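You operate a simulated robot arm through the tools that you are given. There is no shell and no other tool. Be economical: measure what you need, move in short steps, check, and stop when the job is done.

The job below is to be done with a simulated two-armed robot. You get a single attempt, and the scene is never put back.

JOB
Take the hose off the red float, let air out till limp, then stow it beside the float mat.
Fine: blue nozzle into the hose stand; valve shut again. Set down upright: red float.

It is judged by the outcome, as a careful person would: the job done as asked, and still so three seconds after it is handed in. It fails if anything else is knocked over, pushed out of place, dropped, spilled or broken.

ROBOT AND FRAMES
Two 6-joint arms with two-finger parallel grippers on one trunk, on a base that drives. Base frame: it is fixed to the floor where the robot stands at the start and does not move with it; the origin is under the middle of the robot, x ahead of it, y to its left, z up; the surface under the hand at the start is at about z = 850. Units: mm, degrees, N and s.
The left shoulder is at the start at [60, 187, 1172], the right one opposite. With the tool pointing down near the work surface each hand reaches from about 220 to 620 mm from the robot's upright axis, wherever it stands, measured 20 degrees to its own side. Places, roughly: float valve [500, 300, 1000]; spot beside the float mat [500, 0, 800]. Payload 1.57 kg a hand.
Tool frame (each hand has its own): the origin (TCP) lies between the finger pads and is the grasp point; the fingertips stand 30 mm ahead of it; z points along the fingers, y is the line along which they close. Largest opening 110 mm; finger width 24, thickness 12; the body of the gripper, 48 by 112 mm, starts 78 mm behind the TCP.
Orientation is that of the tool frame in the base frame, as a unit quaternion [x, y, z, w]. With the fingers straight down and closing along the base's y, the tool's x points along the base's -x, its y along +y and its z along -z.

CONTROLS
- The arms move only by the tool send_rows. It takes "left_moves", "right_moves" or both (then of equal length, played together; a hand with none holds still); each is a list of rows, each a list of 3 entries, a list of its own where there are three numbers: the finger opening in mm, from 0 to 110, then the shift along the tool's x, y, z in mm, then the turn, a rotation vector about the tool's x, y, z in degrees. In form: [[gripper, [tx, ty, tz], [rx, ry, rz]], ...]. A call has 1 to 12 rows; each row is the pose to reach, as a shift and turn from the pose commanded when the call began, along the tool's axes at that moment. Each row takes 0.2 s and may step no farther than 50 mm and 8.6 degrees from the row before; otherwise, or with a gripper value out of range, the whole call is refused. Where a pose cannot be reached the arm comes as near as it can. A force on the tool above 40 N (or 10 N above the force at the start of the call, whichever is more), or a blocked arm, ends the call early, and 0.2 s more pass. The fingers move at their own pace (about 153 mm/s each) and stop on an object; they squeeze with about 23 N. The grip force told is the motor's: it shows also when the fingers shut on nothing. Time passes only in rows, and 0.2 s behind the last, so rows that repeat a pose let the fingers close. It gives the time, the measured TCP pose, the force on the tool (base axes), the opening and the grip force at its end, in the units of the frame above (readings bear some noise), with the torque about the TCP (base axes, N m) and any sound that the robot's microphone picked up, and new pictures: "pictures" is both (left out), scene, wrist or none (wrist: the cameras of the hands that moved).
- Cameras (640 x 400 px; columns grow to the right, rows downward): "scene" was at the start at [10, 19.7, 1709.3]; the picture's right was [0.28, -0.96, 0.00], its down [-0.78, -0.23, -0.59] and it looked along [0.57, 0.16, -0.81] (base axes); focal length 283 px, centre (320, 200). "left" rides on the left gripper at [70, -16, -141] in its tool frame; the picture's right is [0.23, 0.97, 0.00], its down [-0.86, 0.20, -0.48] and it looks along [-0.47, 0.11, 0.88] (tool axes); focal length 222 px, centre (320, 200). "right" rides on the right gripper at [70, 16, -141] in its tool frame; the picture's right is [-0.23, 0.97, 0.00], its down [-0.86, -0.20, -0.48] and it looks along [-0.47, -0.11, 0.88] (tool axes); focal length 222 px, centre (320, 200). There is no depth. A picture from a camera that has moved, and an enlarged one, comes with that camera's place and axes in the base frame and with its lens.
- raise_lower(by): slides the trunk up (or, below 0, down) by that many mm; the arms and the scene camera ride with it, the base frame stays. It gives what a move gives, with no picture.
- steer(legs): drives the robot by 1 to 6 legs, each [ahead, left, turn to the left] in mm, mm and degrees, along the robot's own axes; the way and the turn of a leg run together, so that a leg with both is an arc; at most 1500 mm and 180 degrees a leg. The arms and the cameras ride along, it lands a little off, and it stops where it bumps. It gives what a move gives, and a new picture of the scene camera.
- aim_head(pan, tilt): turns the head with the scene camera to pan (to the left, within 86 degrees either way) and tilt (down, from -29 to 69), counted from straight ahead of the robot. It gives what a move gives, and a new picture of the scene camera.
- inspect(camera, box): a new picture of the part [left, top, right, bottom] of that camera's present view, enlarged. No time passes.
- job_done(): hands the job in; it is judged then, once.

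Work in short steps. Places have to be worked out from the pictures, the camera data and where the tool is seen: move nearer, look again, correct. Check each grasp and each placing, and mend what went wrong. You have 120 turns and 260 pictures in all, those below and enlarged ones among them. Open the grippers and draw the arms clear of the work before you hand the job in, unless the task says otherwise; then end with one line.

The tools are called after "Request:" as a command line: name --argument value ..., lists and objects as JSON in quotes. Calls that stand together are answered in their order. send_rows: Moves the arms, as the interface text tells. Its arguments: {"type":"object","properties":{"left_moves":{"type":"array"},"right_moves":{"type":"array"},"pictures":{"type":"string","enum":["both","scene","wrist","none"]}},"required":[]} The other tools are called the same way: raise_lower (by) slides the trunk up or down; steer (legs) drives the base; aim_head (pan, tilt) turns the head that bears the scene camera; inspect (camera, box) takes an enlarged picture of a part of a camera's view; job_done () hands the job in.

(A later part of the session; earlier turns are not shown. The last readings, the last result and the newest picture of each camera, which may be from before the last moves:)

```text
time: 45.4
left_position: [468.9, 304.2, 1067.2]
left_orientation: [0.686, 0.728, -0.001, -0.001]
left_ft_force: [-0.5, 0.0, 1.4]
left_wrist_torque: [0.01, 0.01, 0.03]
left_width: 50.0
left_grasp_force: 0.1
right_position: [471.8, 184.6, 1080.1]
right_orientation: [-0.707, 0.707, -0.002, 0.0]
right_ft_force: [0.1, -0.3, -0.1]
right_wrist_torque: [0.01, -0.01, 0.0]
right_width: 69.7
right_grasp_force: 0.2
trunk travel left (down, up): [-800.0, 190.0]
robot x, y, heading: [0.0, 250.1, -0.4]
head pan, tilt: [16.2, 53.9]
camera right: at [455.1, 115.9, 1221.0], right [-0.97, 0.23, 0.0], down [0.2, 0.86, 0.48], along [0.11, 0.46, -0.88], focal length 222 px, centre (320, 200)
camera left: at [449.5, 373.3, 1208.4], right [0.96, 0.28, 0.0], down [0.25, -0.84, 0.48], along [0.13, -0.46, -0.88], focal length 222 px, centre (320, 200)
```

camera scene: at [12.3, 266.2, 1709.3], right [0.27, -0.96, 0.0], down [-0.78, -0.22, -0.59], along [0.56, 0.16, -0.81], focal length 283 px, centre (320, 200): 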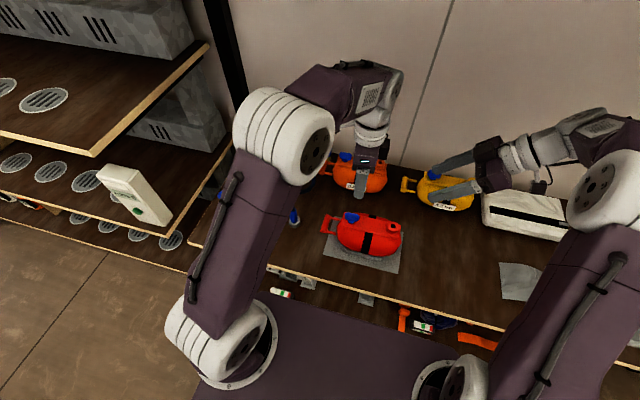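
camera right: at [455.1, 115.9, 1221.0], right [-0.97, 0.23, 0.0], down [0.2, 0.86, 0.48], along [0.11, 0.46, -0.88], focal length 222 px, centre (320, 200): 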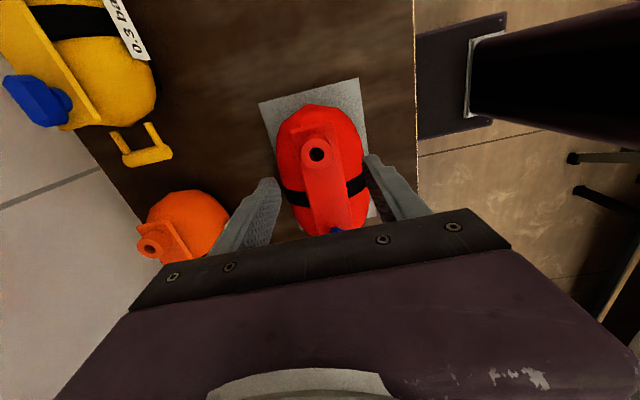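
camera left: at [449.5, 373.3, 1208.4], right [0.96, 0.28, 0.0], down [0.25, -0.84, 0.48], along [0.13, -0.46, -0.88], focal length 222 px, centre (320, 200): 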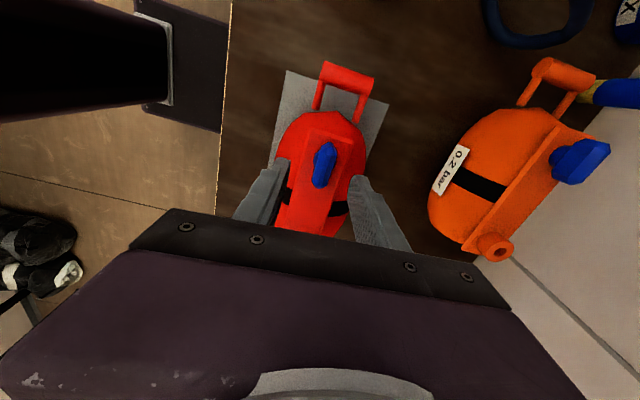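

Right: correct to (473,180) and lower onto the collar sides, then close.

Request:
send_rows --right_moves '[[65, [4.6, -1, 25], [0, 0, 0]], [60, [4.6, -1, 50], [0, 0, 0]], [60, [4.6, -1, 66], [0, 0, 0]], [40, [4.6, -1, 66], [0, 0, 0]], [20, [4.6, -1, 66], [0, 0, 0]], [20, [4.6, -1, 66], [0, 0, 0]]]' --pictures "wrist"

```text
time: 46.8
left_position: [470.4, 303.4, 1067.6]
left_orientation: [0.686, 0.728, 0.001, -0.001]
left_ft_force: [-1.2, 0.6, 0.2]
left_wrist_torque: [0.03, 0.0, 0.0]
left_width: 49.9
left_grasp_force: 0.1
right_position: [472.6, 179.9, 1014.7]
right_orientation: [-0.707, 0.708, -0.003, 0.0]
right_ft_force: [2.9, -0.9, 0.3]
right_wrist_torque: [-0.09, -0.32, 0.06]
right_width: 34.2
right_grasp_force: 23.0
trunk travel left (down, up): [-800.0, 190.0]
robot x, y, heading: [1.0, 249.8, -0.2]
head pan, tilt: [16.2, 53.9]
camera right: at [455.7, 110.1, 1155.0], right [-0.97, 0.23, 0.0], down [0.2, 0.86, 0.48], along [0.11, 0.46, -0.88], focal length 222 px, centre (320, 200)
```

right: 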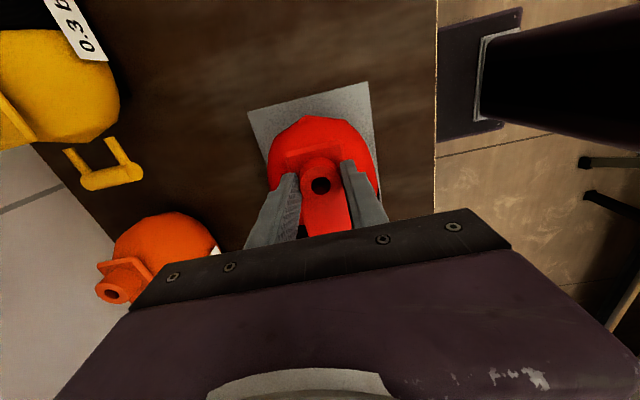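

Collar gripped (34 mm), float is anchored. Left lowers over the lever and closes on it.

Request:
send_rows --left_moves '[[50, [0, 1.5, 20], [0, 0, 0]], [50, [0, 1.5, 36], [0, 0, 0]], [50, [0, 1.5, 46], [0, 0, 0]], [25, [0, 1.5, 46], [0, 0, 0]], [8, [0, 1.5, 46], [0, 0, 0]], [0, [0, 1.5, 46], [0, 0, 0]]]' --pictures "wrist"

Request:
inspect --camera "left" --box '[240, 100, 400, 240]'

```text
time: 48.2
left_position: [472.8, 304.3, 1022.4]
left_orientation: [0.686, 0.727, 0.0, 0.0]
left_ft_force: [4.5, -0.3, -0.2]
left_wrist_torque: [0.14, -0.54, 0.07]
left_width: 16.4
left_grasp_force: 23.2
right_position: [472.7, 179.0, 1013.8]
right_orientation: [0.707, -0.707, 0.002, 0.0]
right_ft_force: [2.1, 1.8, 3.9]
right_wrist_torque: [0.08, -0.27, 0.21]
right_width: 34.3
right_grasp_force: 23.1
trunk travel left (down, up): [-800.0, 190.0]
robot x, y, heading: [-3.6, 248.4, -0.4]
head pan, tilt: [16.2, 53.9]
camera left: at [452.0, 371.6, 1163.1], right [0.96, 0.28, 0.0], down [0.25, -0.84, 0.48], along [0.14, -0.46, -0.88], focal length 222 px, centre (320, 200)
```

left: 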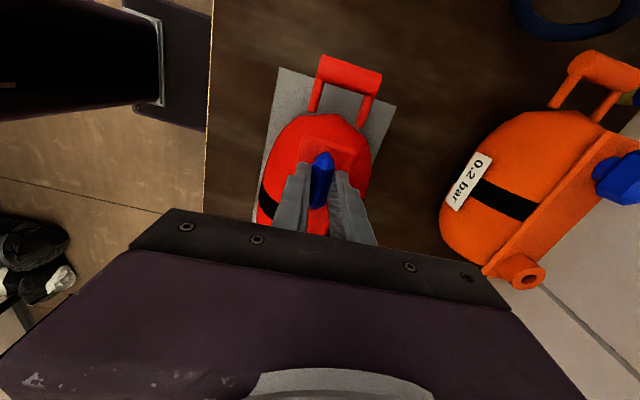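

```text
2.86 times, centred on (320, 170) of left
camera zoom: at [452.0, 371.6, 1163.1], right [0.96, 0.28, 0.0], down [0.25, -0.84, 0.48], along [0.14, -0.46, -0.88], focal length 635 px, centre (320, 286)
```

zoom: 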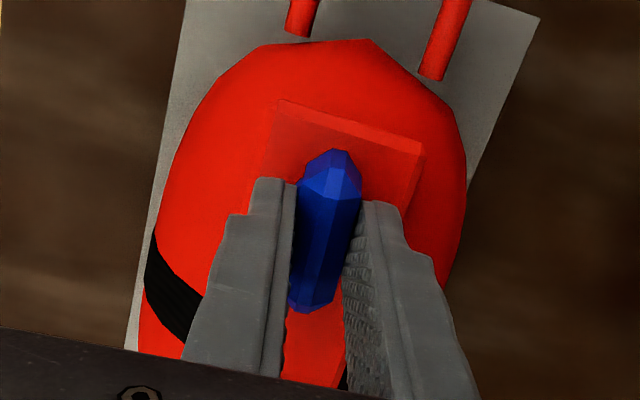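

Lever gripped (16.4 mm). I turn it counter-clockwise gently, listening and watching torque.

Request:
send_rows --left_moves '[[0, [0, 0, 0], [0, 0, -6]], [0, [0, 0, 0], [0, 0, -12]], [0, [0, 0, 0], [0, 0, -18]], [0, [0, 0, 0], [0, 0, -24]]]' --pictures "wrist"

```text
time: 49.2
left_position: [472.6, 302.9, 1021.9]
left_orientation: [0.519, 0.855, -0.001, -0.001]
left_ft_force: [3.3, -1.4, 8.4]
left_wrist_torque: [-0.36, -0.76, -0.07]
left_width: 16.4
left_grasp_force: 22.8
right_position: [473.8, 178.1, 1014.1]
right_orientation: [0.707, -0.707, 0.002, -0.001]
right_ft_force: [7.6, 1.6, -0.4]
right_wrist_torque: [-0.53, -0.46, -0.03]
right_width: 34.1
right_grasp_force: 22.4
trunk travel left (down, up): [-800.0, 190.0]
robot x, y, heading: [2.2, 247.8, -0.2]
head pan, tilt: [16.2, 53.9]
camera left: at [425.6, 357.0, 1163.1], right [0.76, 0.65, 0.0], down [0.57, -0.67, 0.48], along [0.31, -0.36, -0.88], focal length 222 px, centre (320, 200)
```

left: 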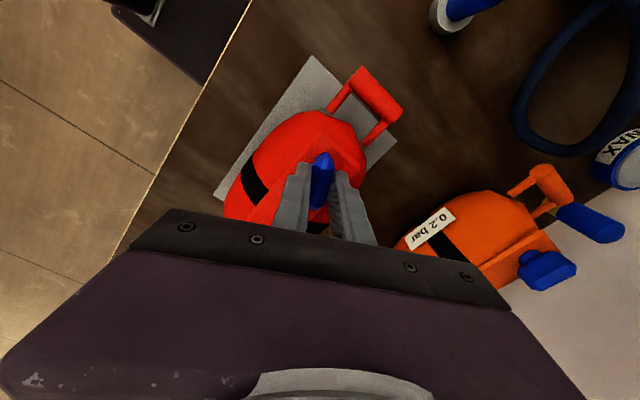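

Lever turns freely, float still. Continue to 90° total.

Request:
send_rows --left_moves '[[0, [0, 0, 0], [0, 0, -8]], [0, [0, 0, 0], [0, 0, -16]], [0, [0, 0, 0], [0, 0, -24]], [0, [0, 0, 0], [0, 0, -32]], [0, [0, 0, 0], [0, 0, -40]], [0, [0, 0, 0], [0, 0, -48]], [0, [0, 0, 0], [0, 0, -56]], [0, [0, 0, 0], [0, 0, -64]]]' --pictures "wrist"

```text
time: 51.0
left_position: [470.9, 303.2, 1021.3]
left_orientation: [-0.012, 1.0, 0.002, -0.002]
left_ft_force: [-0.7, -17.4, 0.6]
left_wrist_torque: [-0.59, -0.19, -0.56]
left_width: 15.6
left_grasp_force: 23.1
right_position: [472.9, 179.7, 1014.3]
right_orientation: [-0.707, 0.707, -0.001, 0.001]
right_ft_force: [10.3, 15.3, 8.1]
right_wrist_torque: [0.29, -0.7, 0.09]
right_width: 34.4
right_grasp_force: 22.5
trunk travel left (down, up): [-800.0, 190.0]
robot x, y, heading: [-0.4, 251.0, -0.5]
head pan, tilt: [16.2, 53.9]
camera left: at [402.1, 284.5, 1162.4], right [-0.25, 0.97, 0.0], down [0.85, 0.22, 0.48], along [0.46, 0.12, -0.88], focal length 222 px, centre (320, 200)
```

left: 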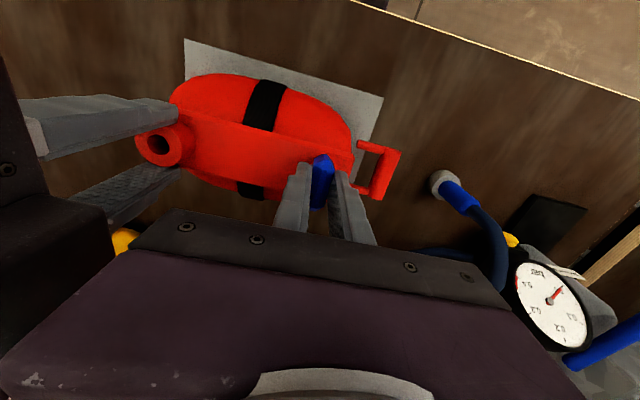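

Lever is across the bar now (torque rising slightly). I wait a moment and check whether it deflates or hisses.

Request:
send_rows --left_moves '[[0, [0, 0, 0], [0, 0, 0]], [0, [0, 0, 0], [0, 0, 0]], [0, [0, 0, 0], [0, 0, 0]], [0, [0, 0, 0], [0, 0, 0]], [0, [0, 0, 0], [0, 0, 0]], [0, [0, 0, 0], [0, 0, 0]]]' --pictures "both"

Request:
inspect --camera "left" --box '[120, 30, 420, 230]'

```text
time: 52.4
left_position: [471.7, 303.5, 1022.4]
left_orientation: [-0.011, 1.0, 0.001, -0.002]
left_ft_force: [-6.5, -19.6, -1.0]
left_wrist_torque: [-0.63, 0.09, -0.55]
left_width: 15.9
left_grasp_force: 22.7
right_position: [472.7, 178.0, 1014.8]
right_orientation: [-0.707, 0.707, -0.002, 0.001]
right_ft_force: [11.3, 17.0, 5.7]
right_wrist_torque: [0.35, -0.66, 0.02]
right_width: 34.0
right_grasp_force: 23.0
trunk travel left (down, up): [-800.0, 190.0]
robot x, y, heading: [-3.8, 249.8, -0.3]
head pan, tilt: [16.2, 53.9]
camera scene: at [9.8, 268.0, 1709.2], right [0.27, -0.96, 0.0], down [-0.78, -0.22, -0.59], along [0.57, 0.16, -0.81], focal length 283 px, centre (320, 200)
camera left: at [402.1, 284.9, 1162.4], right [-0.25, 0.97, 0.0], down [0.85, 0.22, 0.48], along [0.46, 0.12, -0.88], focal length 222 px, centre (320, 200)
```

scene: 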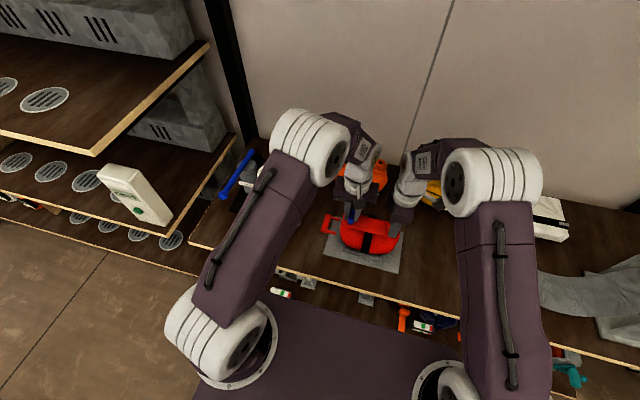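
left: 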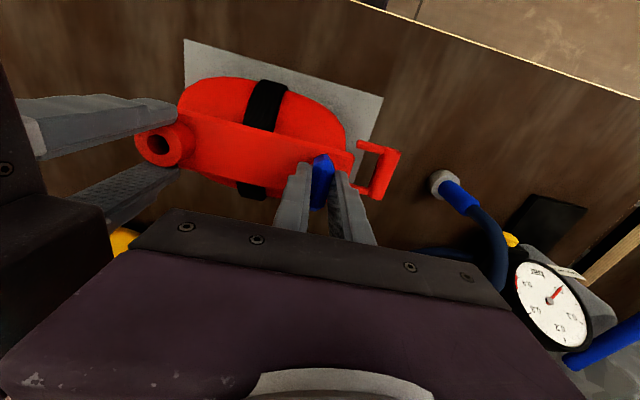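

```text
2.00 times, centred on (270, 130) of left
camera zoom: at [402.1, 284.9, 1162.4], right [-0.25, 0.97, 0.0], down [0.85, 0.22, 0.48], along [0.46, 0.12, -0.88], focal length 444 px, centre (420, 340)
```

zoom: 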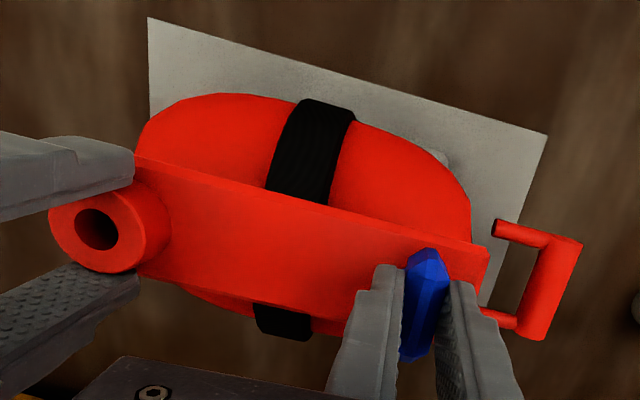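

It's deflating: the body has visibly shrunk and the strap sags. I wait longer.

Request:
send_rows --left_moves '[[0, [0, 0, 0], [0, 0, 0]], [0, [0, 0, 0], [0, 0, 0]], [0, [0, 0, 0], [0, 0, 0]], [0, [0, 0, 0], [0, 0, 0]], [0, [0, 0, 0], [0, 0, 0]], [0, [0, 0, 0], [0, 0, 0]], [0, [0, 0, 0], [0, 0, 0]], [0, [0, 0, 0], [0, 0, 0]], [0, [0, 0, 0], [0, 0, 0]], [0, [0, 0, 0], [0, 0, 0]], [0, [0, 0, 0], [0, 0, 0]], [0, [0, 0, 0], [0, 0, 0]]]' --pictures "none"

Request:
inspect --camera "left" --box '[120, 30, 420, 230]'

```text
time: 55.0
left_position: [470.3, 302.8, 1020.6]
left_orientation: [-0.012, 1.0, 0.001, -0.001]
left_ft_force: [-7.6, -15.0, -0.3]
left_wrist_torque: [-0.56, 0.17, -0.57]
left_width: 15.7
left_grasp_force: 22.5
right_position: [473.0, 178.4, 1013.9]
right_orientation: [0.707, -0.707, 0.002, 0.0]
right_ft_force: [12.2, 11.4, 4.7]
right_wrist_torque: [0.33, -0.66, -0.11]
right_width: 34.2
right_grasp_force: 23.5
trunk travel left (down, up): [-800.0, 190.0]
robot x, y, heading: [-2.1, 248.7, -0.2]
head pan, tilt: [16.2, 53.9]
```

```text
2.00 times, centred on (270, 130) of left
camera zoom: at [402.2, 285.0, 1162.6], right [-0.25, 0.97, 0.0], down [0.85, 0.22, 0.48], along [0.46, 0.12, -0.88], focal length 444 px, centre (420, 340)
```

zoom: 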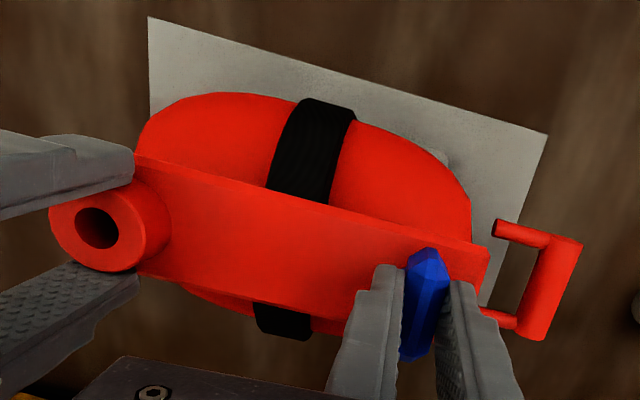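

No change between 52.4 s and 55 s, so it has likely emptied. I look from the right camera too before shutting the valve.

Request:
inspect --camera "right" --box '[220, 70, 420, 250]'

Request:
inspect --camera "scene" --box '[300, 190, 440, 290]'

```text
2.22 times, centred on (320, 160) of right
camera zoom: at [455.9, 109.8, 1154.9], right [-0.97, 0.23, 0.0], down [0.2, 0.86, 0.48], along [0.11, 0.46, -0.88], focal length 494 px, centre (320, 289)
```

zoom: 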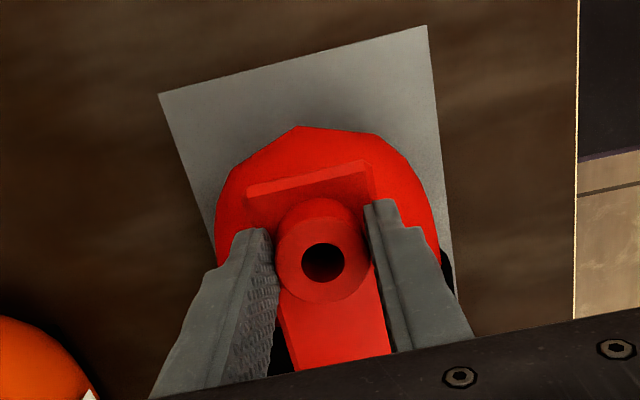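

```text
4.00 times, centred on (370, 240) of scene
camera zoom: at [9.6, 267.9, 1709.3], right [0.27, -0.96, 0.0], down [-0.78, -0.22, -0.59], along [0.57, 0.16, -0.81], focal length 1132 px, centre (120, 40)
```

zoom: 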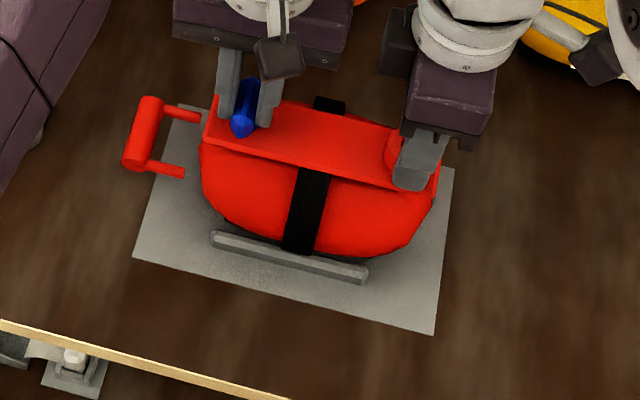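

The body is visibly shrunken and the strap slack, stable now. I turn the lever back to shut.

Request:
send_rows --left_moves '[[0, [0, 0, 0], [0, 0, 8]], [0, [0, 0, 0], [0, 0, 16]], [0, [0, 0, 0], [0, 0, 24]], [0, [0, 0, 0], [0, 0, 32]], [0, [0, 0, 0], [0, 0, 40]], [0, [0, 0, 0], [0, 0, 48]], [0, [0, 0, 0], [0, 0, 56]], [0, [0, 0, 0], [0, 0, 64]], [0, [0, 0, 0], [0, 0, 72]], [0, [0, 0, 0], [0, 0, 80]], [0, [0, 0, 0], [0, 0, 88]], [0, [0, 0, 0], [0, 0, 91]]]' --pictures "none"

Request:
inspect --camera "left" --box '[220, 50, 420, 250]'

```text
time: 57.6
left_position: [472.8, 304.5, 1022.0]
left_orientation: [0.706, 0.708, -0.001, 0.001]
left_ft_force: [7.8, 13.3, 2.9]
left_wrist_torque: [0.64, -0.64, 0.1]
left_width: 16.9
left_grasp_force: 22.9
right_position: [472.4, 178.7, 1012.8]
right_orientation: [-0.707, 0.708, -0.001, -0.001]
right_ft_force: [0.8, -12.3, 1.8]
right_wrist_torque: [-0.21, -0.32, 0.03]
right_width: 34.5
right_grasp_force: 23.6
trunk travel left (down, up): [-800.0, 190.0]
robot x, y, heading: [-1.4, 248.7, -0.5]
head pan, tilt: [16.2, 53.9]
```

```text
2.00 times, centred on (320, 150) of left
camera zoom: at [455.6, 373.1, 1163.1], right [0.97, 0.23, 0.0], down [0.2, -0.85, 0.48], along [0.11, -0.47, -0.88], focal length 444 px, centre (320, 300)
```

zoom: 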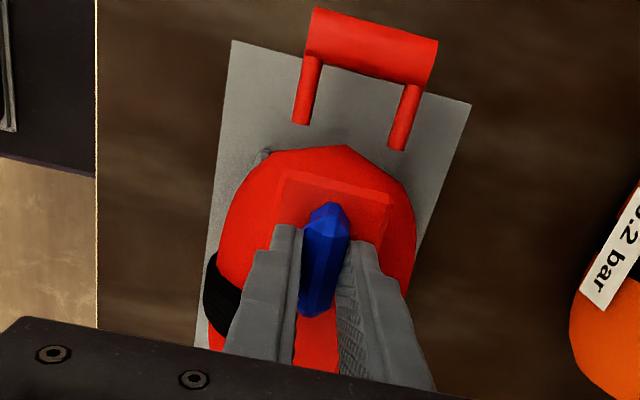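

Valve is shut (lever back along the bar). I release the lever, raise the left hand and regrip on the bar for a two-handed carry.

Request:
send_rows --left_moves '[[0, [0, 0, 0], [0, 0, -1]], [30, [0, 0, 0], [0, 0, -1]], [66, [0, 0, 0], [0, 0, -1]], [66, [0, 0, -30], [0, 0, -2]], [66, [0, 0, -45], [0, 0, -2]], [66, [-28, 0, -45], [0, 0, -2]], [66, [-54, 2, -45], [0, 0, -2]], [66, [-54, 2, -45], [0, 0, -2]]]' --pictures "both"

Request:
inspect --camera "left" --box '[220, 50, 420, 250]'

```text
time: 59.4
left_position: [473.2, 255.1, 1066.0]
left_orientation: [0.691, 0.723, 0.001, -0.004]
left_ft_force: [0.0, 3.0, -0.8]
left_wrist_torque: [-0.46, 0.11, 0.04]
left_width: 65.8
left_grasp_force: 0.1
right_position: [472.0, 177.2, 1014.2]
right_orientation: [-0.706, 0.709, -0.003, 0.001]
right_ft_force: [-0.1, -3.7, -0.1]
right_wrist_torque: [0.52, -0.49, 0.11]
right_width: 34.2
right_grasp_force: 22.7
trunk travel left (down, up): [-800.0, 190.0]
robot x, y, heading: [2.4, 251.8, -0.7]
head pan, tilt: [16.2, 53.9]
stopped in row 8 (left hand): the force on the tool passed its limit at 44 N (the readings are from after the stop); the commanded pose is now the measured one
camera scene: at [9.1, 269.1, 1709.2], right [0.27, -0.96, 0.0], down [-0.78, -0.22, -0.59], along [0.57, 0.16, -0.81], focal length 283 px, centre (320, 200)
camera left: at [454.4, 322.1, 1206.7], right [0.96, 0.27, 0.0], down [0.24, -0.85, 0.47], along [0.13, -0.46, -0.88], focal length 222 px, centre (320, 200)
```

scene: 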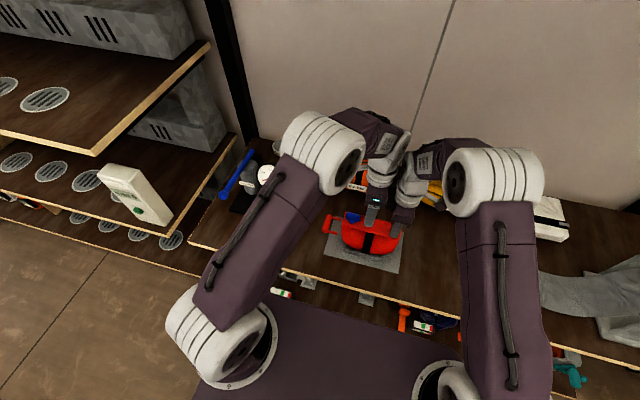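
left: 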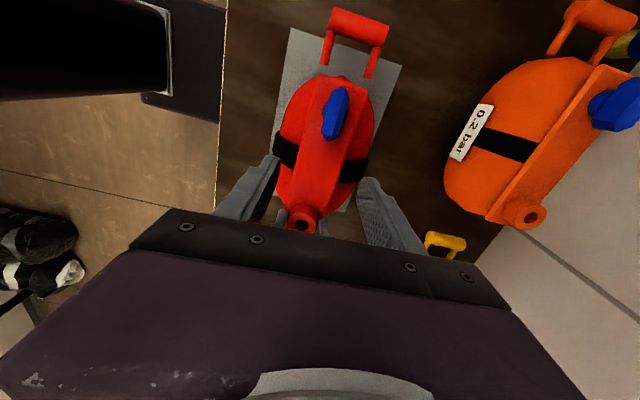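

```text
2.00 times, centred on (320, 150) of left
camera zoom: at [454.4, 322.1, 1206.7], right [0.96, 0.27, 0.0], down [0.24, -0.85, 0.47], along [0.13, -0.46, -0.88], focal length 444 px, centre (320, 300)
```

zoom: 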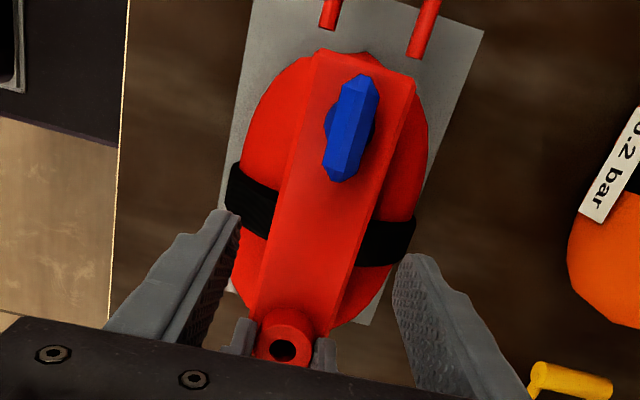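

The wrists touched; I back the left off to y≈263 (just clear of the lever) before lowering onto the bar.

Request:
send_rows --left_moves '[[66, [8, 0, 0], [0, 0, 0]], [66, [8, 1, 25], [0, 0, 0]], [66, [8, 1, 50], [0, 0, 0]], [66, [8, 1, 68], [0, 0, 0]], [45, [8, 1, 68], [0, 0, 0]], [30, [8, 1, 68], [0, 0, 0]], [30, [8, 1, 68], [0, 0, 0]]]' --pictures "wrist"

Request:
inspect --camera "scene" --box '[300, 190, 440, 290]'

```text
time: 60.0
left_position: [475.5, 261.0, 1048.5]
left_orientation: [0.693, 0.721, 0.002, 0.0]
left_ft_force: [-2.0, -0.4, 3.1]
left_wrist_torque: [-0.14, -0.14, -0.05]
left_width: 65.9
left_grasp_force: 0.0
right_position: [475.1, 175.8, 1011.9]
right_orientation: [-0.703, 0.711, -0.003, 0.002]
right_ft_force: [3.2, 1.9, -0.1]
right_wrist_torque: [-0.18, -0.02, -0.16]
right_width: 34.1
right_grasp_force: 23.1
trunk travel left (down, up): [-800.0, 190.0]
robot x, y, heading: [0.9, 247.1, -0.3]
head pan, tilt: [16.2, 53.9]
stopped in row 3 (left hand): the force on the tool passed its limit at 78 N (the readings are from after the stop); the commanded pose is now the measured one
camera left: at [455.2, 328.8, 1189.2], right [0.96, 0.27, 0.0], down [0.23, -0.85, 0.48], along [0.13, -0.46, -0.88], focal length 222 px, centre (320, 200)
```

left: 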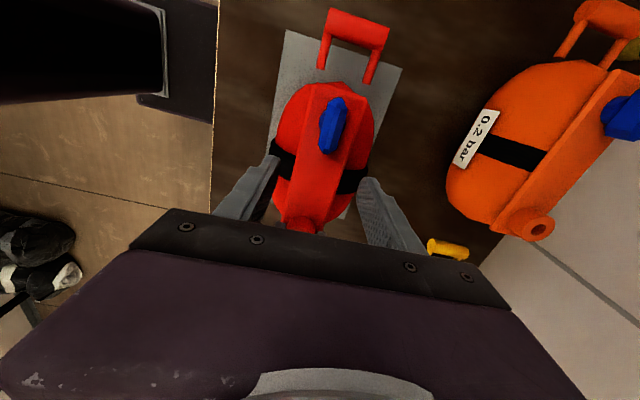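

```text
4.00 times, centred on (370, 240) of scene
camera zoom: at [9.0, 268.7, 1709.3], right [0.27, -0.96, 0.0], down [-0.78, -0.22, -0.59], along [0.57, 0.16, -0.81], focal length 1132 px, centre (120, 40)
```

zoom: 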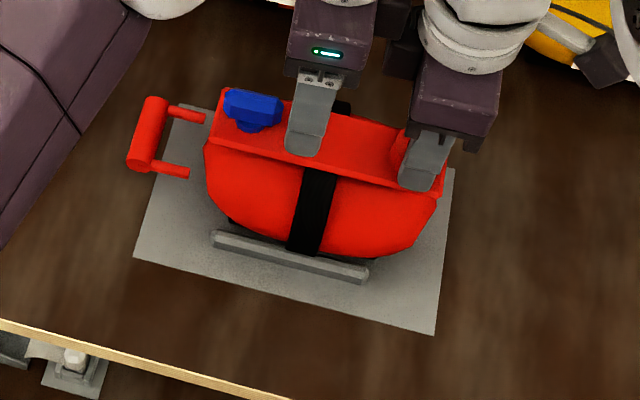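

Wrists collide again, so a single-hand carry at the balance point is better. Left rises well away; then right releases the collar.

Request:
send_rows --left_moves '[[66, [15, 0, -15], [0, 0, 0]], [66, [30, 0, -50], [0, 0, 0]], [66, [50, -10, -90], [0, 0, 0]], [66, [75, -25, -125], [0, 0, 0]], [66, [100, -50, -160], [0, 0, 0]], [66, [130, -75, -190], [0, 0, 0]], [66, [160, -100, -215], [0, 0, 0]]]' --right_moves '[[0, [0, 0, 0], [0, 0, 0]], [0, [0, 0, 0], [0, 0, 0]], [0, [0, 0, 0], [0, 0, 0]], [60, [0, 0, 0], [0, 0, 0]], [60, [0, 0, 0], [0, 0, 0]], [60, [0, 0, -25], [0, 0, 0]], [66, [0, 0, -60], [0, 0, 0]]]' --pictures "both"

Request:
inspect --camera "scene" --box '[300, 190, 440, 290]'

```text
time: 61.6
left_position: [364.7, 416.4, 1263.3]
left_orientation: [0.693, 0.721, 0.002, 0.0]
left_ft_force: [-0.3, 0.3, -0.2]
left_wrist_torque: [-0.03, -0.03, -0.02]
left_width: 66.1
left_grasp_force: 0.1
right_position: [472.4, 176.8, 1074.0]
right_orientation: [-0.703, 0.711, -0.005, 0.0]
right_ft_force: [-0.3, 0.1, 0.5]
right_wrist_torque: [0.0, -0.05, 0.0]
right_width: 66.1
right_grasp_force: 0.0
trunk travel left (down, up): [-800.0, 190.0]
robot x, y, heading: [-0.7, 249.4, -0.3]
head pan, tilt: [16.2, 53.9]
camera scene: at [5.3, 269.9, 1709.2], right [0.27, -0.96, 0.0], down [-0.78, -0.22, -0.59], along [0.57, 0.16, -0.81], focal length 283 px, centre (320, 200)
camera right: at [454.6, 108.3, 1215.8], right [-0.97, 0.24, -0.01], down [0.2, 0.86, 0.48], along [0.12, 0.46, -0.88], focal length 222 px, centre (320, 200)
camera left: at [345.6, 484.4, 1404.2], right [0.96, 0.27, 0.0], down [0.23, -0.85, 0.48], along [0.13, -0.46, -0.88], focal length 222 px, centre (320, 200)
```

scene: 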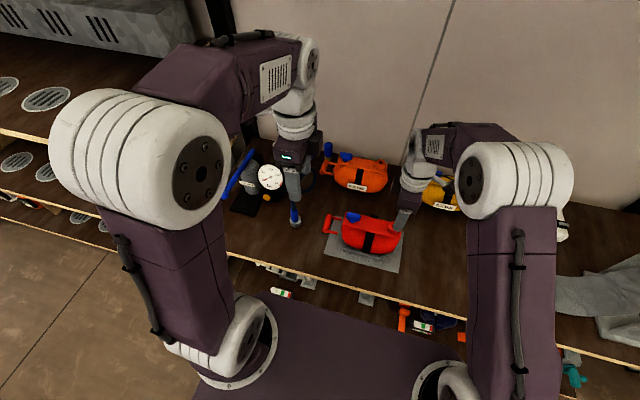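
right: 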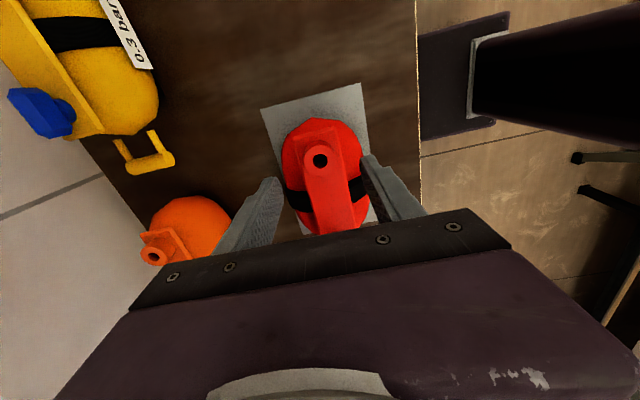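
left: 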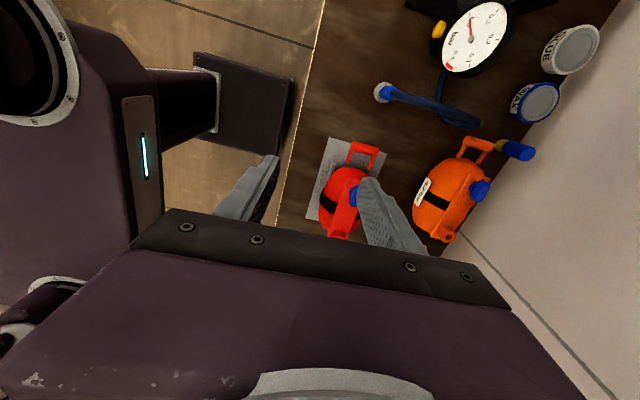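

```text
4.00 times, centred on (370, 240) of scene
camera zoom: at [5.3, 269.9, 1709.2], right [0.27, -0.96, 0.0], down [-0.78, -0.22, -0.59], along [0.57, 0.16, -0.81], focal length 1132 px, centre (120, 40)
```

zoom: 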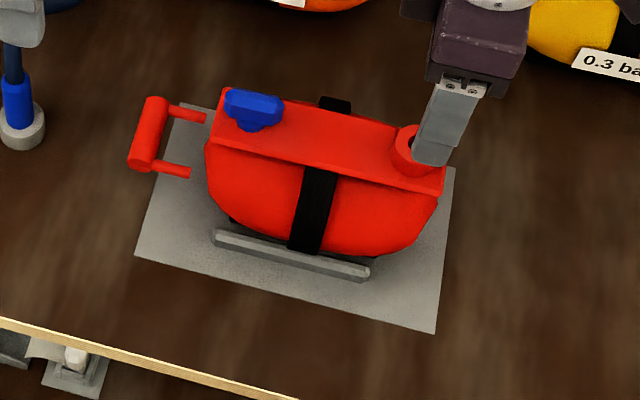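

Float sits fine on the mat, nozzle stays in stand. Right hand shifts to y≈246 over the bar and lowers to grip it.

Request:
send_rows --right_moves '[[70, [-35, -1, 0], [0, 0, 0]], [70, [-69, -2, 0], [0, 0, 0]], [70, [-69, -2, 30], [0, 0, 0]], [70, [-69, -2, 55], [0, 0, 0]]]' --pictures "wrist"

Request:
inspect --camera "right" --box '[220, 50, 420, 250]'

Request:
inspect --camera "scene" --box '[300, 190, 440, 290]'

```text
time: 62.6
left_position: [368.4, 415.0, 1263.0]
left_orientation: [0.693, 0.721, 0.001, 0.0]
left_ft_force: [-0.4, -0.1, -0.9]
left_wrist_torque: [-0.01, 0.01, -0.01]
left_width: 66.1
left_grasp_force: 0.0
right_position: [476.6, 243.1, 1017.2]
right_orientation: [-0.703, 0.711, -0.003, 0.001]
right_ft_force: [0.2, 0.2, 0.0]
right_wrist_torque: [0.02, 0.02, 0.0]
right_width: 69.9
right_grasp_force: 0.0
trunk travel left (down, up): [-800.0, 190.0]
robot x, y, heading: [-2.0, 251.6, -0.4]
head pan, tilt: [16.2, 53.9]
camera right: at [458.9, 174.2, 1157.5], right [-0.97, 0.24, -0.01], down [0.21, 0.85, 0.48], along [0.12, 0.46, -0.88], focal length 222 px, centre (320, 200)
```

right: 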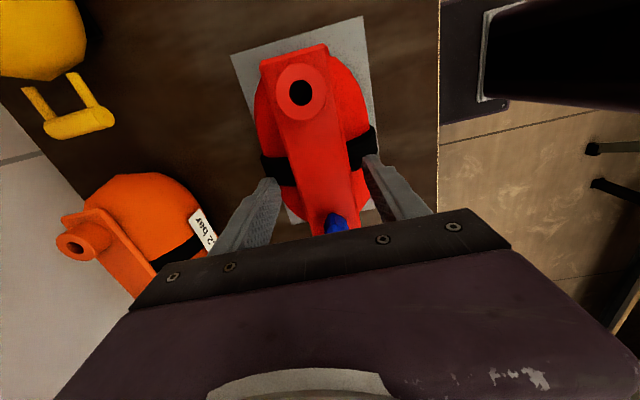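

```text
2.00 times, centred on (320, 150) of right
camera zoom: at [458.9, 174.2, 1157.5], right [-0.97, 0.24, -0.01], down [0.21, 0.85, 0.48], along [0.12, 0.46, -0.88], focal length 444 px, centre (320, 300)
```

zoom: 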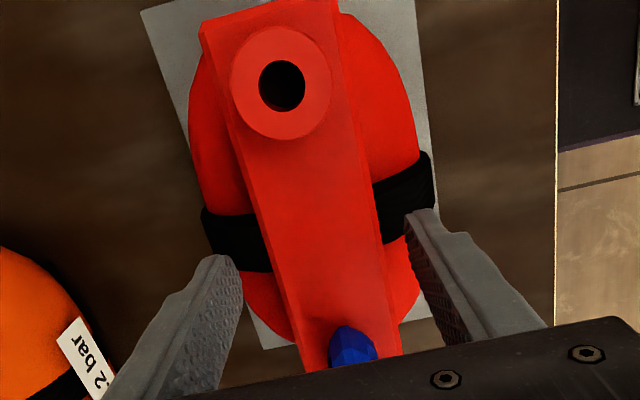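

```text
4.00 times, centred on (370, 240) of scene
camera zoom: at [9.9, 268.7, 1709.3], right [0.27, -0.96, 0.0], down [-0.78, -0.22, -0.59], along [0.57, 0.16, -0.81], focal length 1132 px, centre (120, 40)
```

zoom: 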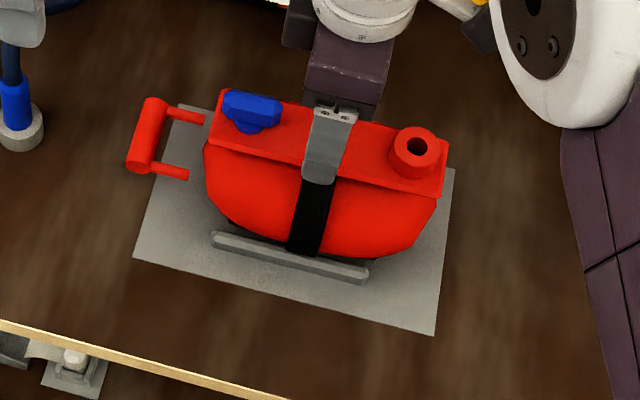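

Well centred. I add −4° yaw to match the bar, lower 19 mm more and close.

Request:
send_rows --right_moves '[[70, [-4, 0, 8], [0, 0, -4]], [68, [-4, 0, 15], [0, 0, -4]], [66, [-4, 0, 20], [0, 0, -4]], [45, [-4, 0, 20], [0, 0, -4]], [25, [-4, 0, 20], [0, 0, -4]], [25, [-4, 0, 20], [0, 0, -4]]]' --pictures "wrist"

```text
time: 64.1
left_position: [363.1, 415.2, 1263.1]
left_orientation: [0.693, 0.721, 0.003, 0.0]
left_ft_force: [-0.2, -0.4, -0.1]
left_wrist_torque: [0.01, 0.02, 0.0]
left_width: 66.1
left_grasp_force: 0.2
right_position: [476.3, 247.2, 1001.0]
right_orientation: [0.727, -0.686, 0.006, -0.006]
right_ft_force: [-4.5, -2.5, 24.6]
right_wrist_torque: [-0.15, 0.25, -0.47]
right_width: 56.2
right_grasp_force: 22.8
trunk travel left (down, up): [-800.0, 190.0]
robot x, y, heading: [-3.4, 249.4, -0.2]
head pan, tilt: [16.2, 53.9]
stopped in row 6 (right hand): the force on the tool passed its limit at 41 N (the readings are from after the stop); the commanded pose is now the measured one
camera right: at [461.2, 178.3, 1142.5], right [-0.99, 0.17, -0.02], down [0.14, 0.86, 0.48], along [0.1, 0.47, -0.88], focal length 222 px, centre (320, 200)
```

right: 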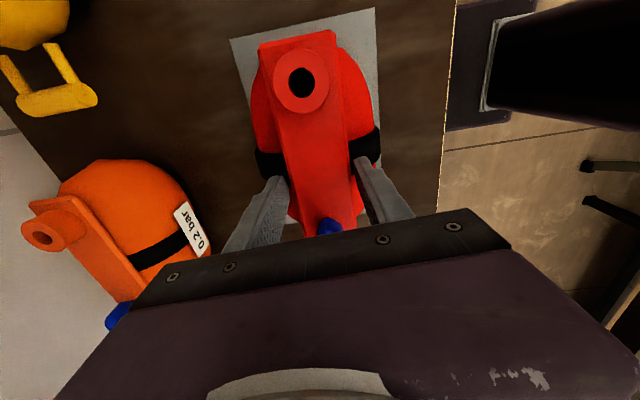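

Width 56 mm with 25 N upward force: too deep, resting on the body. I open, raise 6 mm, and close on the bar edges only.

Request:
send_rows --right_moves '[[70, [0, 0, 0], [0, 0, 0]], [70, [0, 0, -6], [0, 0, 0]], [45, [0, 0, -6], [0, 0, 0]], [25, [0, 0, -6], [0, 0, 0]], [25, [0, 0, -6], [0, 0, 0]]]' --pictures "none"

Request:
inspect --camera "right" --box '[220, 50, 420, 250]'

Request:
inspect --camera "scene" --box '[300, 190, 440, 290]'

```text
time: 65.3
left_position: [366.7, 414.0, 1262.0]
left_orientation: [0.693, 0.721, 0.001, -0.001]
left_ft_force: [0.2, 0.0, -0.1]
left_wrist_torque: [-0.02, 0.01, -0.02]
left_width: 66.1
left_grasp_force: 0.0
right_position: [476.4, 249.6, 1006.2]
right_orientation: [0.727, -0.686, 0.005, -0.004]
right_ft_force: [-3.6, 0.3, 1.6]
right_wrist_torque: [-0.13, 0.35, -0.51]
right_width: 50.8
right_grasp_force: 23.1
trunk travel left (down, up): [-800.0, 190.0]
robot x, y, heading: [2.8, 250.9, -0.1]
head pan, tilt: [16.2, 53.9]
```

```text
2.00 times, centred on (320, 150) of right
camera zoom: at [463.4, 178.4, 1146.3], right [-0.99, 0.17, -0.01], down [0.14, 0.87, 0.48], along [0.09, 0.47, -0.88], focal length 444 px, centre (320, 300)
```

zoom: 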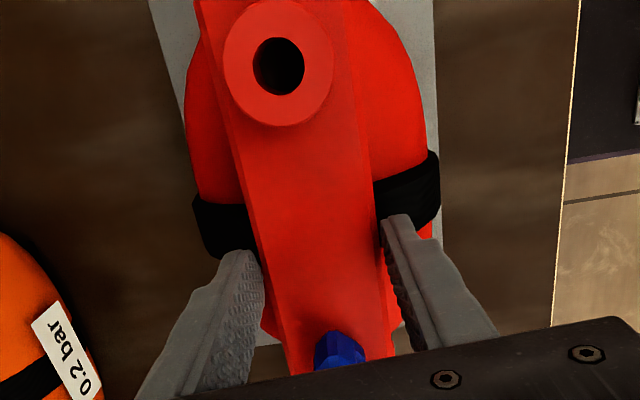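

```text
4.00 times, centred on (370, 240) of scene
camera zoom: at [7.9, 268.8, 1709.3], right [0.27, -0.96, 0.0], down [-0.78, -0.22, -0.59], along [0.57, 0.16, -0.81], focal length 1132 px, centre (120, 40)
```

zoom: 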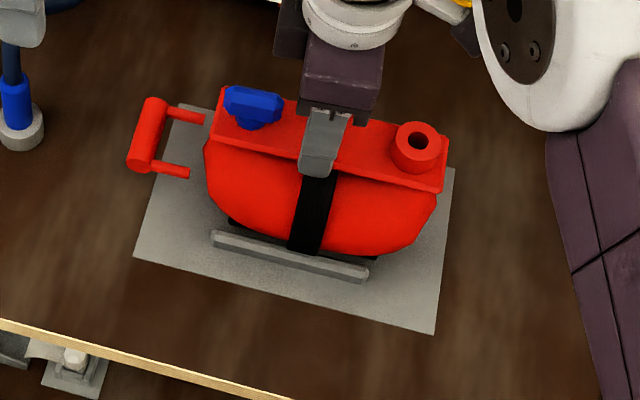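

Now on the bar (50.8 mm). Test-lift 12 mm and check the float hangs level.

Request:
send_rows --right_moves '[[20, [0, 0, -4], [0, 0, 0]], [20, [0, 0, -8], [0, 0, 0]], [20, [0, 0, -15], [0, 0, 0]], [20, [0, 0, -15], [0, 0, 0]]]' --pictures "none"

Request:
inspect --camera "scene" --box '[300, 190, 440, 290]'

Request:
inspect --camera "right" --box '[220, 50, 420, 250]'

```text
time: 66.3
left_position: [367.9, 414.4, 1263.0]
left_orientation: [0.693, 0.721, 0.001, -0.002]
left_ft_force: [0.2, -0.3, -0.1]
left_wrist_torque: [-0.02, -0.01, -0.03]
left_width: 66.0
left_grasp_force: 0.1
right_position: [478.0, 246.6, 1019.5]
right_orientation: [0.727, -0.686, 0.005, -0.005]
right_ft_force: [-0.7, -0.5, -4.9]
right_wrist_torque: [0.04, -0.01, 0.0]
right_width: 50.0
right_grasp_force: 22.7
trunk travel left (down, up): [-800.0, 190.0]
robot x, y, heading: [-2.1, 248.8, 0.1]
head pan, tilt: [16.2, 53.9]
```

```text
4.00 times, centred on (370, 240) of scene
camera zoom: at [10.0, 268.6, 1709.2], right [0.27, -0.96, 0.0], down [-0.78, -0.22, -0.59], along [0.57, 0.16, -0.81], focal length 1132 px, centre (120, 40)
```

zoom: 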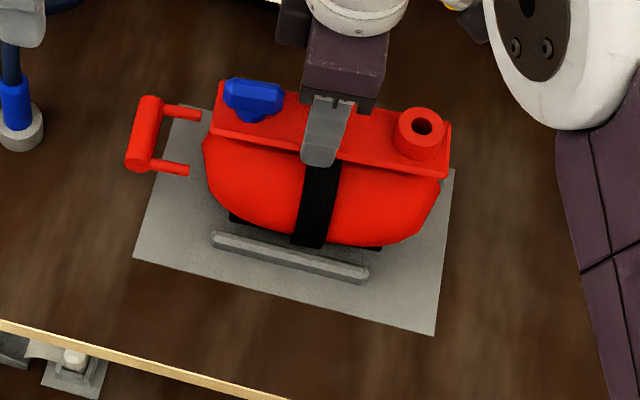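

```text
2.00 times, centred on (320, 150) of right
camera zoom: at [464.3, 178.4, 1160.6], right [-0.99, 0.17, -0.01], down [0.14, 0.87, 0.48], along [0.09, 0.47, -0.88], focal length 444 px, centre (320, 300)
```

zoom: 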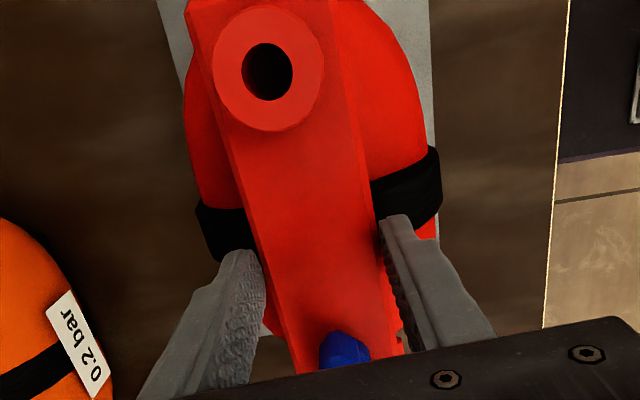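

Lifted (≈5 N). The handle hardly seems to have moved in the image; lift a bit more to verify it comes along.

Request:
send_rows --right_moves '[[20, [0, 0, -10], [0, 0, 0]], [20, [0, 0, -20], [0, 0, 0]], [20, [0, 0, -35], [0, 0, 0]], [20, [0, 0, -35], [0, 0, 0]]]' --pictures "none"

Request:
inspect --camera "scene" --box '[300, 190, 440, 290]'

Request:
inspect --camera "left" --box '[270, 100, 470, 260]'

```text
time: 67.3
left_position: [369.4, 415.1, 1262.6]
left_orientation: [0.692, 0.722, 0.001, -0.002]
left_ft_force: [0.4, -0.2, 0.0]
left_wrist_torque: [0.02, -0.03, -0.05]
left_width: 66.0
left_grasp_force: 0.0
right_position: [479.1, 249.0, 1054.7]
right_orientation: [0.728, -0.686, 0.005, -0.004]
right_ft_force: [-0.3, -0.6, -4.3]
right_wrist_torque: [0.04, 0.01, -0.01]
right_width: 49.9
right_grasp_force: 22.4
trunk travel left (down, up): [-800.0, 190.0]
robot x, y, heading: [0.9, 251.6, -0.5]
head pan, tilt: [16.2, 53.9]
```

```text
4.00 times, centred on (370, 240) of scene
camera zoom: at [9.7, 268.7, 1709.2], right [0.27, -0.96, 0.0], down [-0.78, -0.22, -0.59], along [0.57, 0.16, -0.81], focal length 1132 px, centre (120, 40)
```

zoom: 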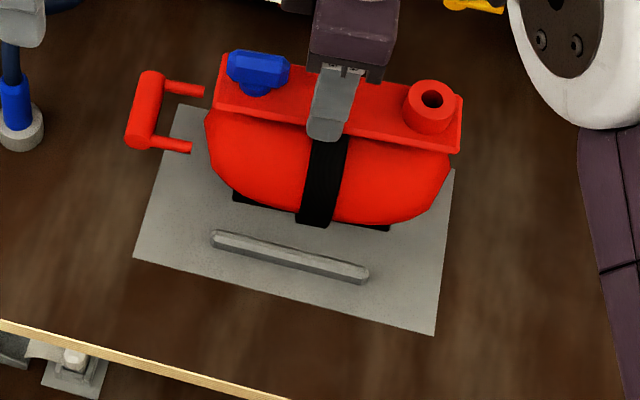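

```text
2.50 times, centred on (370, 180) of left
camera zoom: at [349.6, 483.1, 1403.2], right [0.96, 0.27, 0.0], down [0.23, -0.85, 0.48], along [0.13, -0.46, -0.88], focal length 555 px, centre (195, 250)
```

zoom: 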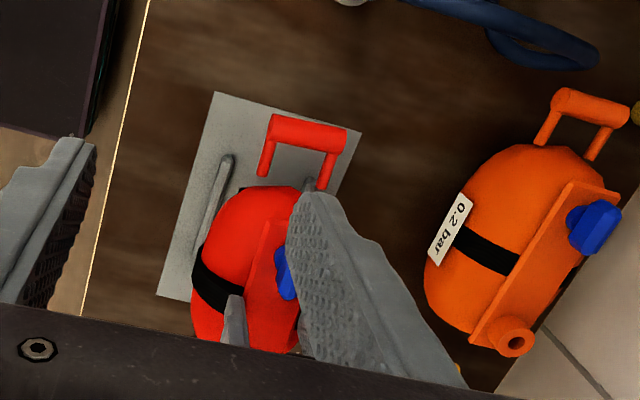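

Float and handle come along, with a flat foot underneath, level. Drive right 290 mm to carry it past the mat.

Request:
steer --legs '[[0, -290, 0]]'

Request:
inspect --camera "scene" --box '[240, 150, 500, 330]'

```text
time: 69.3
left_position: [367.5, 131.4, 1262.4]
left_orientation: [0.691, 0.723, 0.001, -0.001]
left_ft_force: [-0.1, 0.8, 0.7]
left_wrist_torque: [0.0, -0.03, -0.01]
left_width: 65.9
left_grasp_force: 0.1
right_position: [477.7, -35.7, 1055.1]
right_orientation: [0.729, -0.685, 0.006, -0.003]
right_ft_force: [-0.7, 0.4, -5.3]
right_wrist_torque: [-0.01, 0.01, 0.01]
right_width: 49.9
right_grasp_force: 22.9
trunk travel left (down, up): [-800.0, 190.0]
robot x, y, heading: [-6.2, -38.5, -0.2]
head pan, tilt: [16.2, 53.9]
camera scene: at [8.6, -15.4, 1709.2], right [0.28, -0.96, 0.0], down [-0.78, -0.22, -0.59], along [0.57, 0.16, -0.81], focal length 283 px, centre (320, 200)
```

scene: 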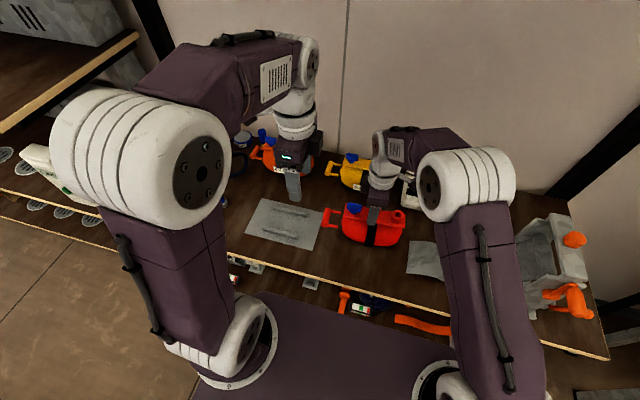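

```text
2.22 times, centred on (370, 240) of scene
camera zoom: at [8.6, -15.4, 1709.2], right [0.28, -0.96, 0.0], down [-0.78, -0.22, -0.59], along [0.57, 0.16, -0.81], focal length 629 px, centre (209, 111)
```

zoom: 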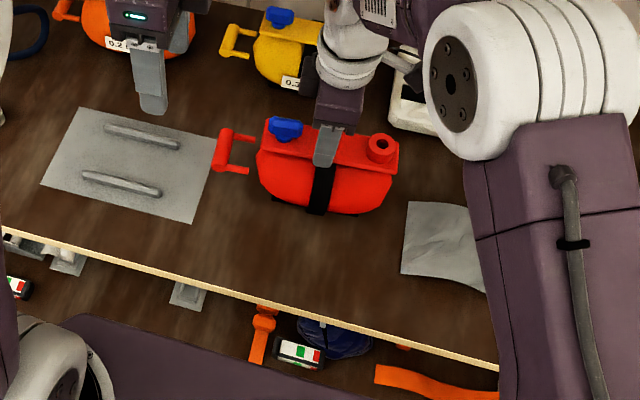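

The float hangs between mat and cloth, clear of both. I nudge it slightly (+12 x, +10 y) and lower to just above the table.

Request:
send_rows --right_moves '[[20, [-5, -6, 10], [0, 0, 0]], [20, [-10, -12, 25], [0, 0, 0]], [20, [-10, -12, 38], [0, 0, 0]], [20, [-10, -12, 43], [0, 0, 0]]]' --pictures "none"

Request:
inspect --camera "scene" --box '[300, 180, 460, 290]'

```text
time: 70.3
left_position: [366.7, 129.1, 1262.4]
left_orientation: [0.693, 0.721, 0.0, 0.0]
left_ft_force: [0.3, -0.3, -0.4]
left_wrist_torque: [0.0, 0.0, 0.0]
left_width: 66.0
left_grasp_force: 0.0
right_position: [490.2, -26.4, 1011.3]
right_orientation: [0.729, -0.685, 0.005, -0.004]
right_ft_force: [0.7, 0.6, -5.0]
right_wrist_torque: [0.02, 0.0, 0.02]
right_width: 49.8
right_grasp_force: 23.3
trunk travel left (down, up): [-800.0, 190.0]
robot x, y, heading: [-3.2, -35.3, 0.2]
head pan, tilt: [16.2, 53.9]
```

```text
3.64 times, centred on (380, 235) of scene
camera zoom: at [8.6, -17.6, 1709.3], right [0.28, -0.96, 0.0], down [-0.78, -0.22, -0.59], along [0.57, 0.16, -0.81], focal length 1029 px, centre (102, 73)
```

zoom: 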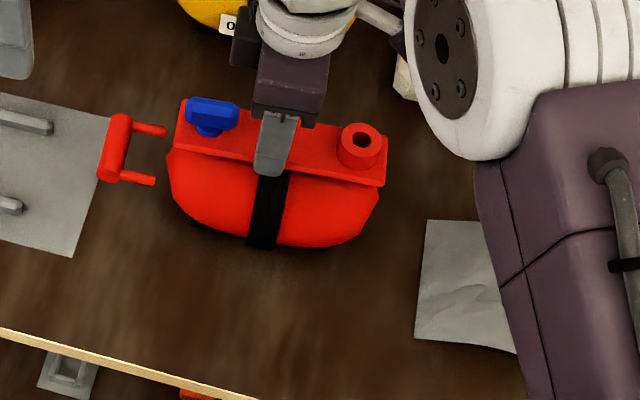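

Lower in small steps until weight comes off.

Request:
send_rows --right_moves '[[20, [0, 0, 2], [0, 0, 0]], [20, [0, 0, 4], [0, 0, 0]], [20, [0, 0, 6], [0, 0, 0]], [20, [0, 0, 6], [0, 0, 0]]]' --pictures "none"

```text
time: 71.3
left_position: [367.0, 129.2, 1262.7]
left_orientation: [0.692, 0.722, 0.002, -0.001]
left_ft_force: [0.0, -0.1, -0.3]
left_wrist_torque: [0.01, -0.01, 0.0]
left_width: 66.2
left_grasp_force: 0.0
right_position: [490.6, -27.7, 1005.2]
right_orientation: [0.729, -0.685, 0.006, -0.004]
right_ft_force: [0.4, -0.6, -5.4]
right_wrist_torque: [0.02, 0.0, 0.03]
right_width: 49.8
right_grasp_force: 23.3
trunk travel left (down, up): [-800.0, 190.0]
robot x, y, heading: [-3.8, -36.0, -0.0]
head pan, tilt: [16.2, 53.9]
```

Still hanging; a few more millimetres.

Request:
send_rows --right_moves '[[20, [0, 0, 1.5], [0, 0, 0]], [20, [0, 0, 3], [0, 0, 0]], [20, [0, 0, 4.5], [0, 0, 0]], [20, [0, 0, 4.5], [0, 0, 0]]]' --pictures "none"

```text
time: 72.3
left_position: [365.7, 128.7, 1263.6]
left_orientation: [0.691, 0.723, 0.001, -0.001]
left_ft_force: [-0.2, -1.4, 0.3]
left_wrist_torque: [-0.01, -0.02, 0.05]
left_width: 66.1
left_grasp_force: 0.0
right_position: [489.4, -25.8, 1001.8]
right_orientation: [0.728, -0.686, 0.005, -0.004]
right_ft_force: [0.2, -1.6, 5.5]
right_wrist_torque: [-0.62, 0.21, 0.0]
right_width: 49.9
right_grasp_force: 22.6
trunk travel left (down, up): [-800.0, 190.0]
robot x, y, heading: [-2.6, -40.4, -0.2]
head pan, tilt: [16.2, 53.9]
```

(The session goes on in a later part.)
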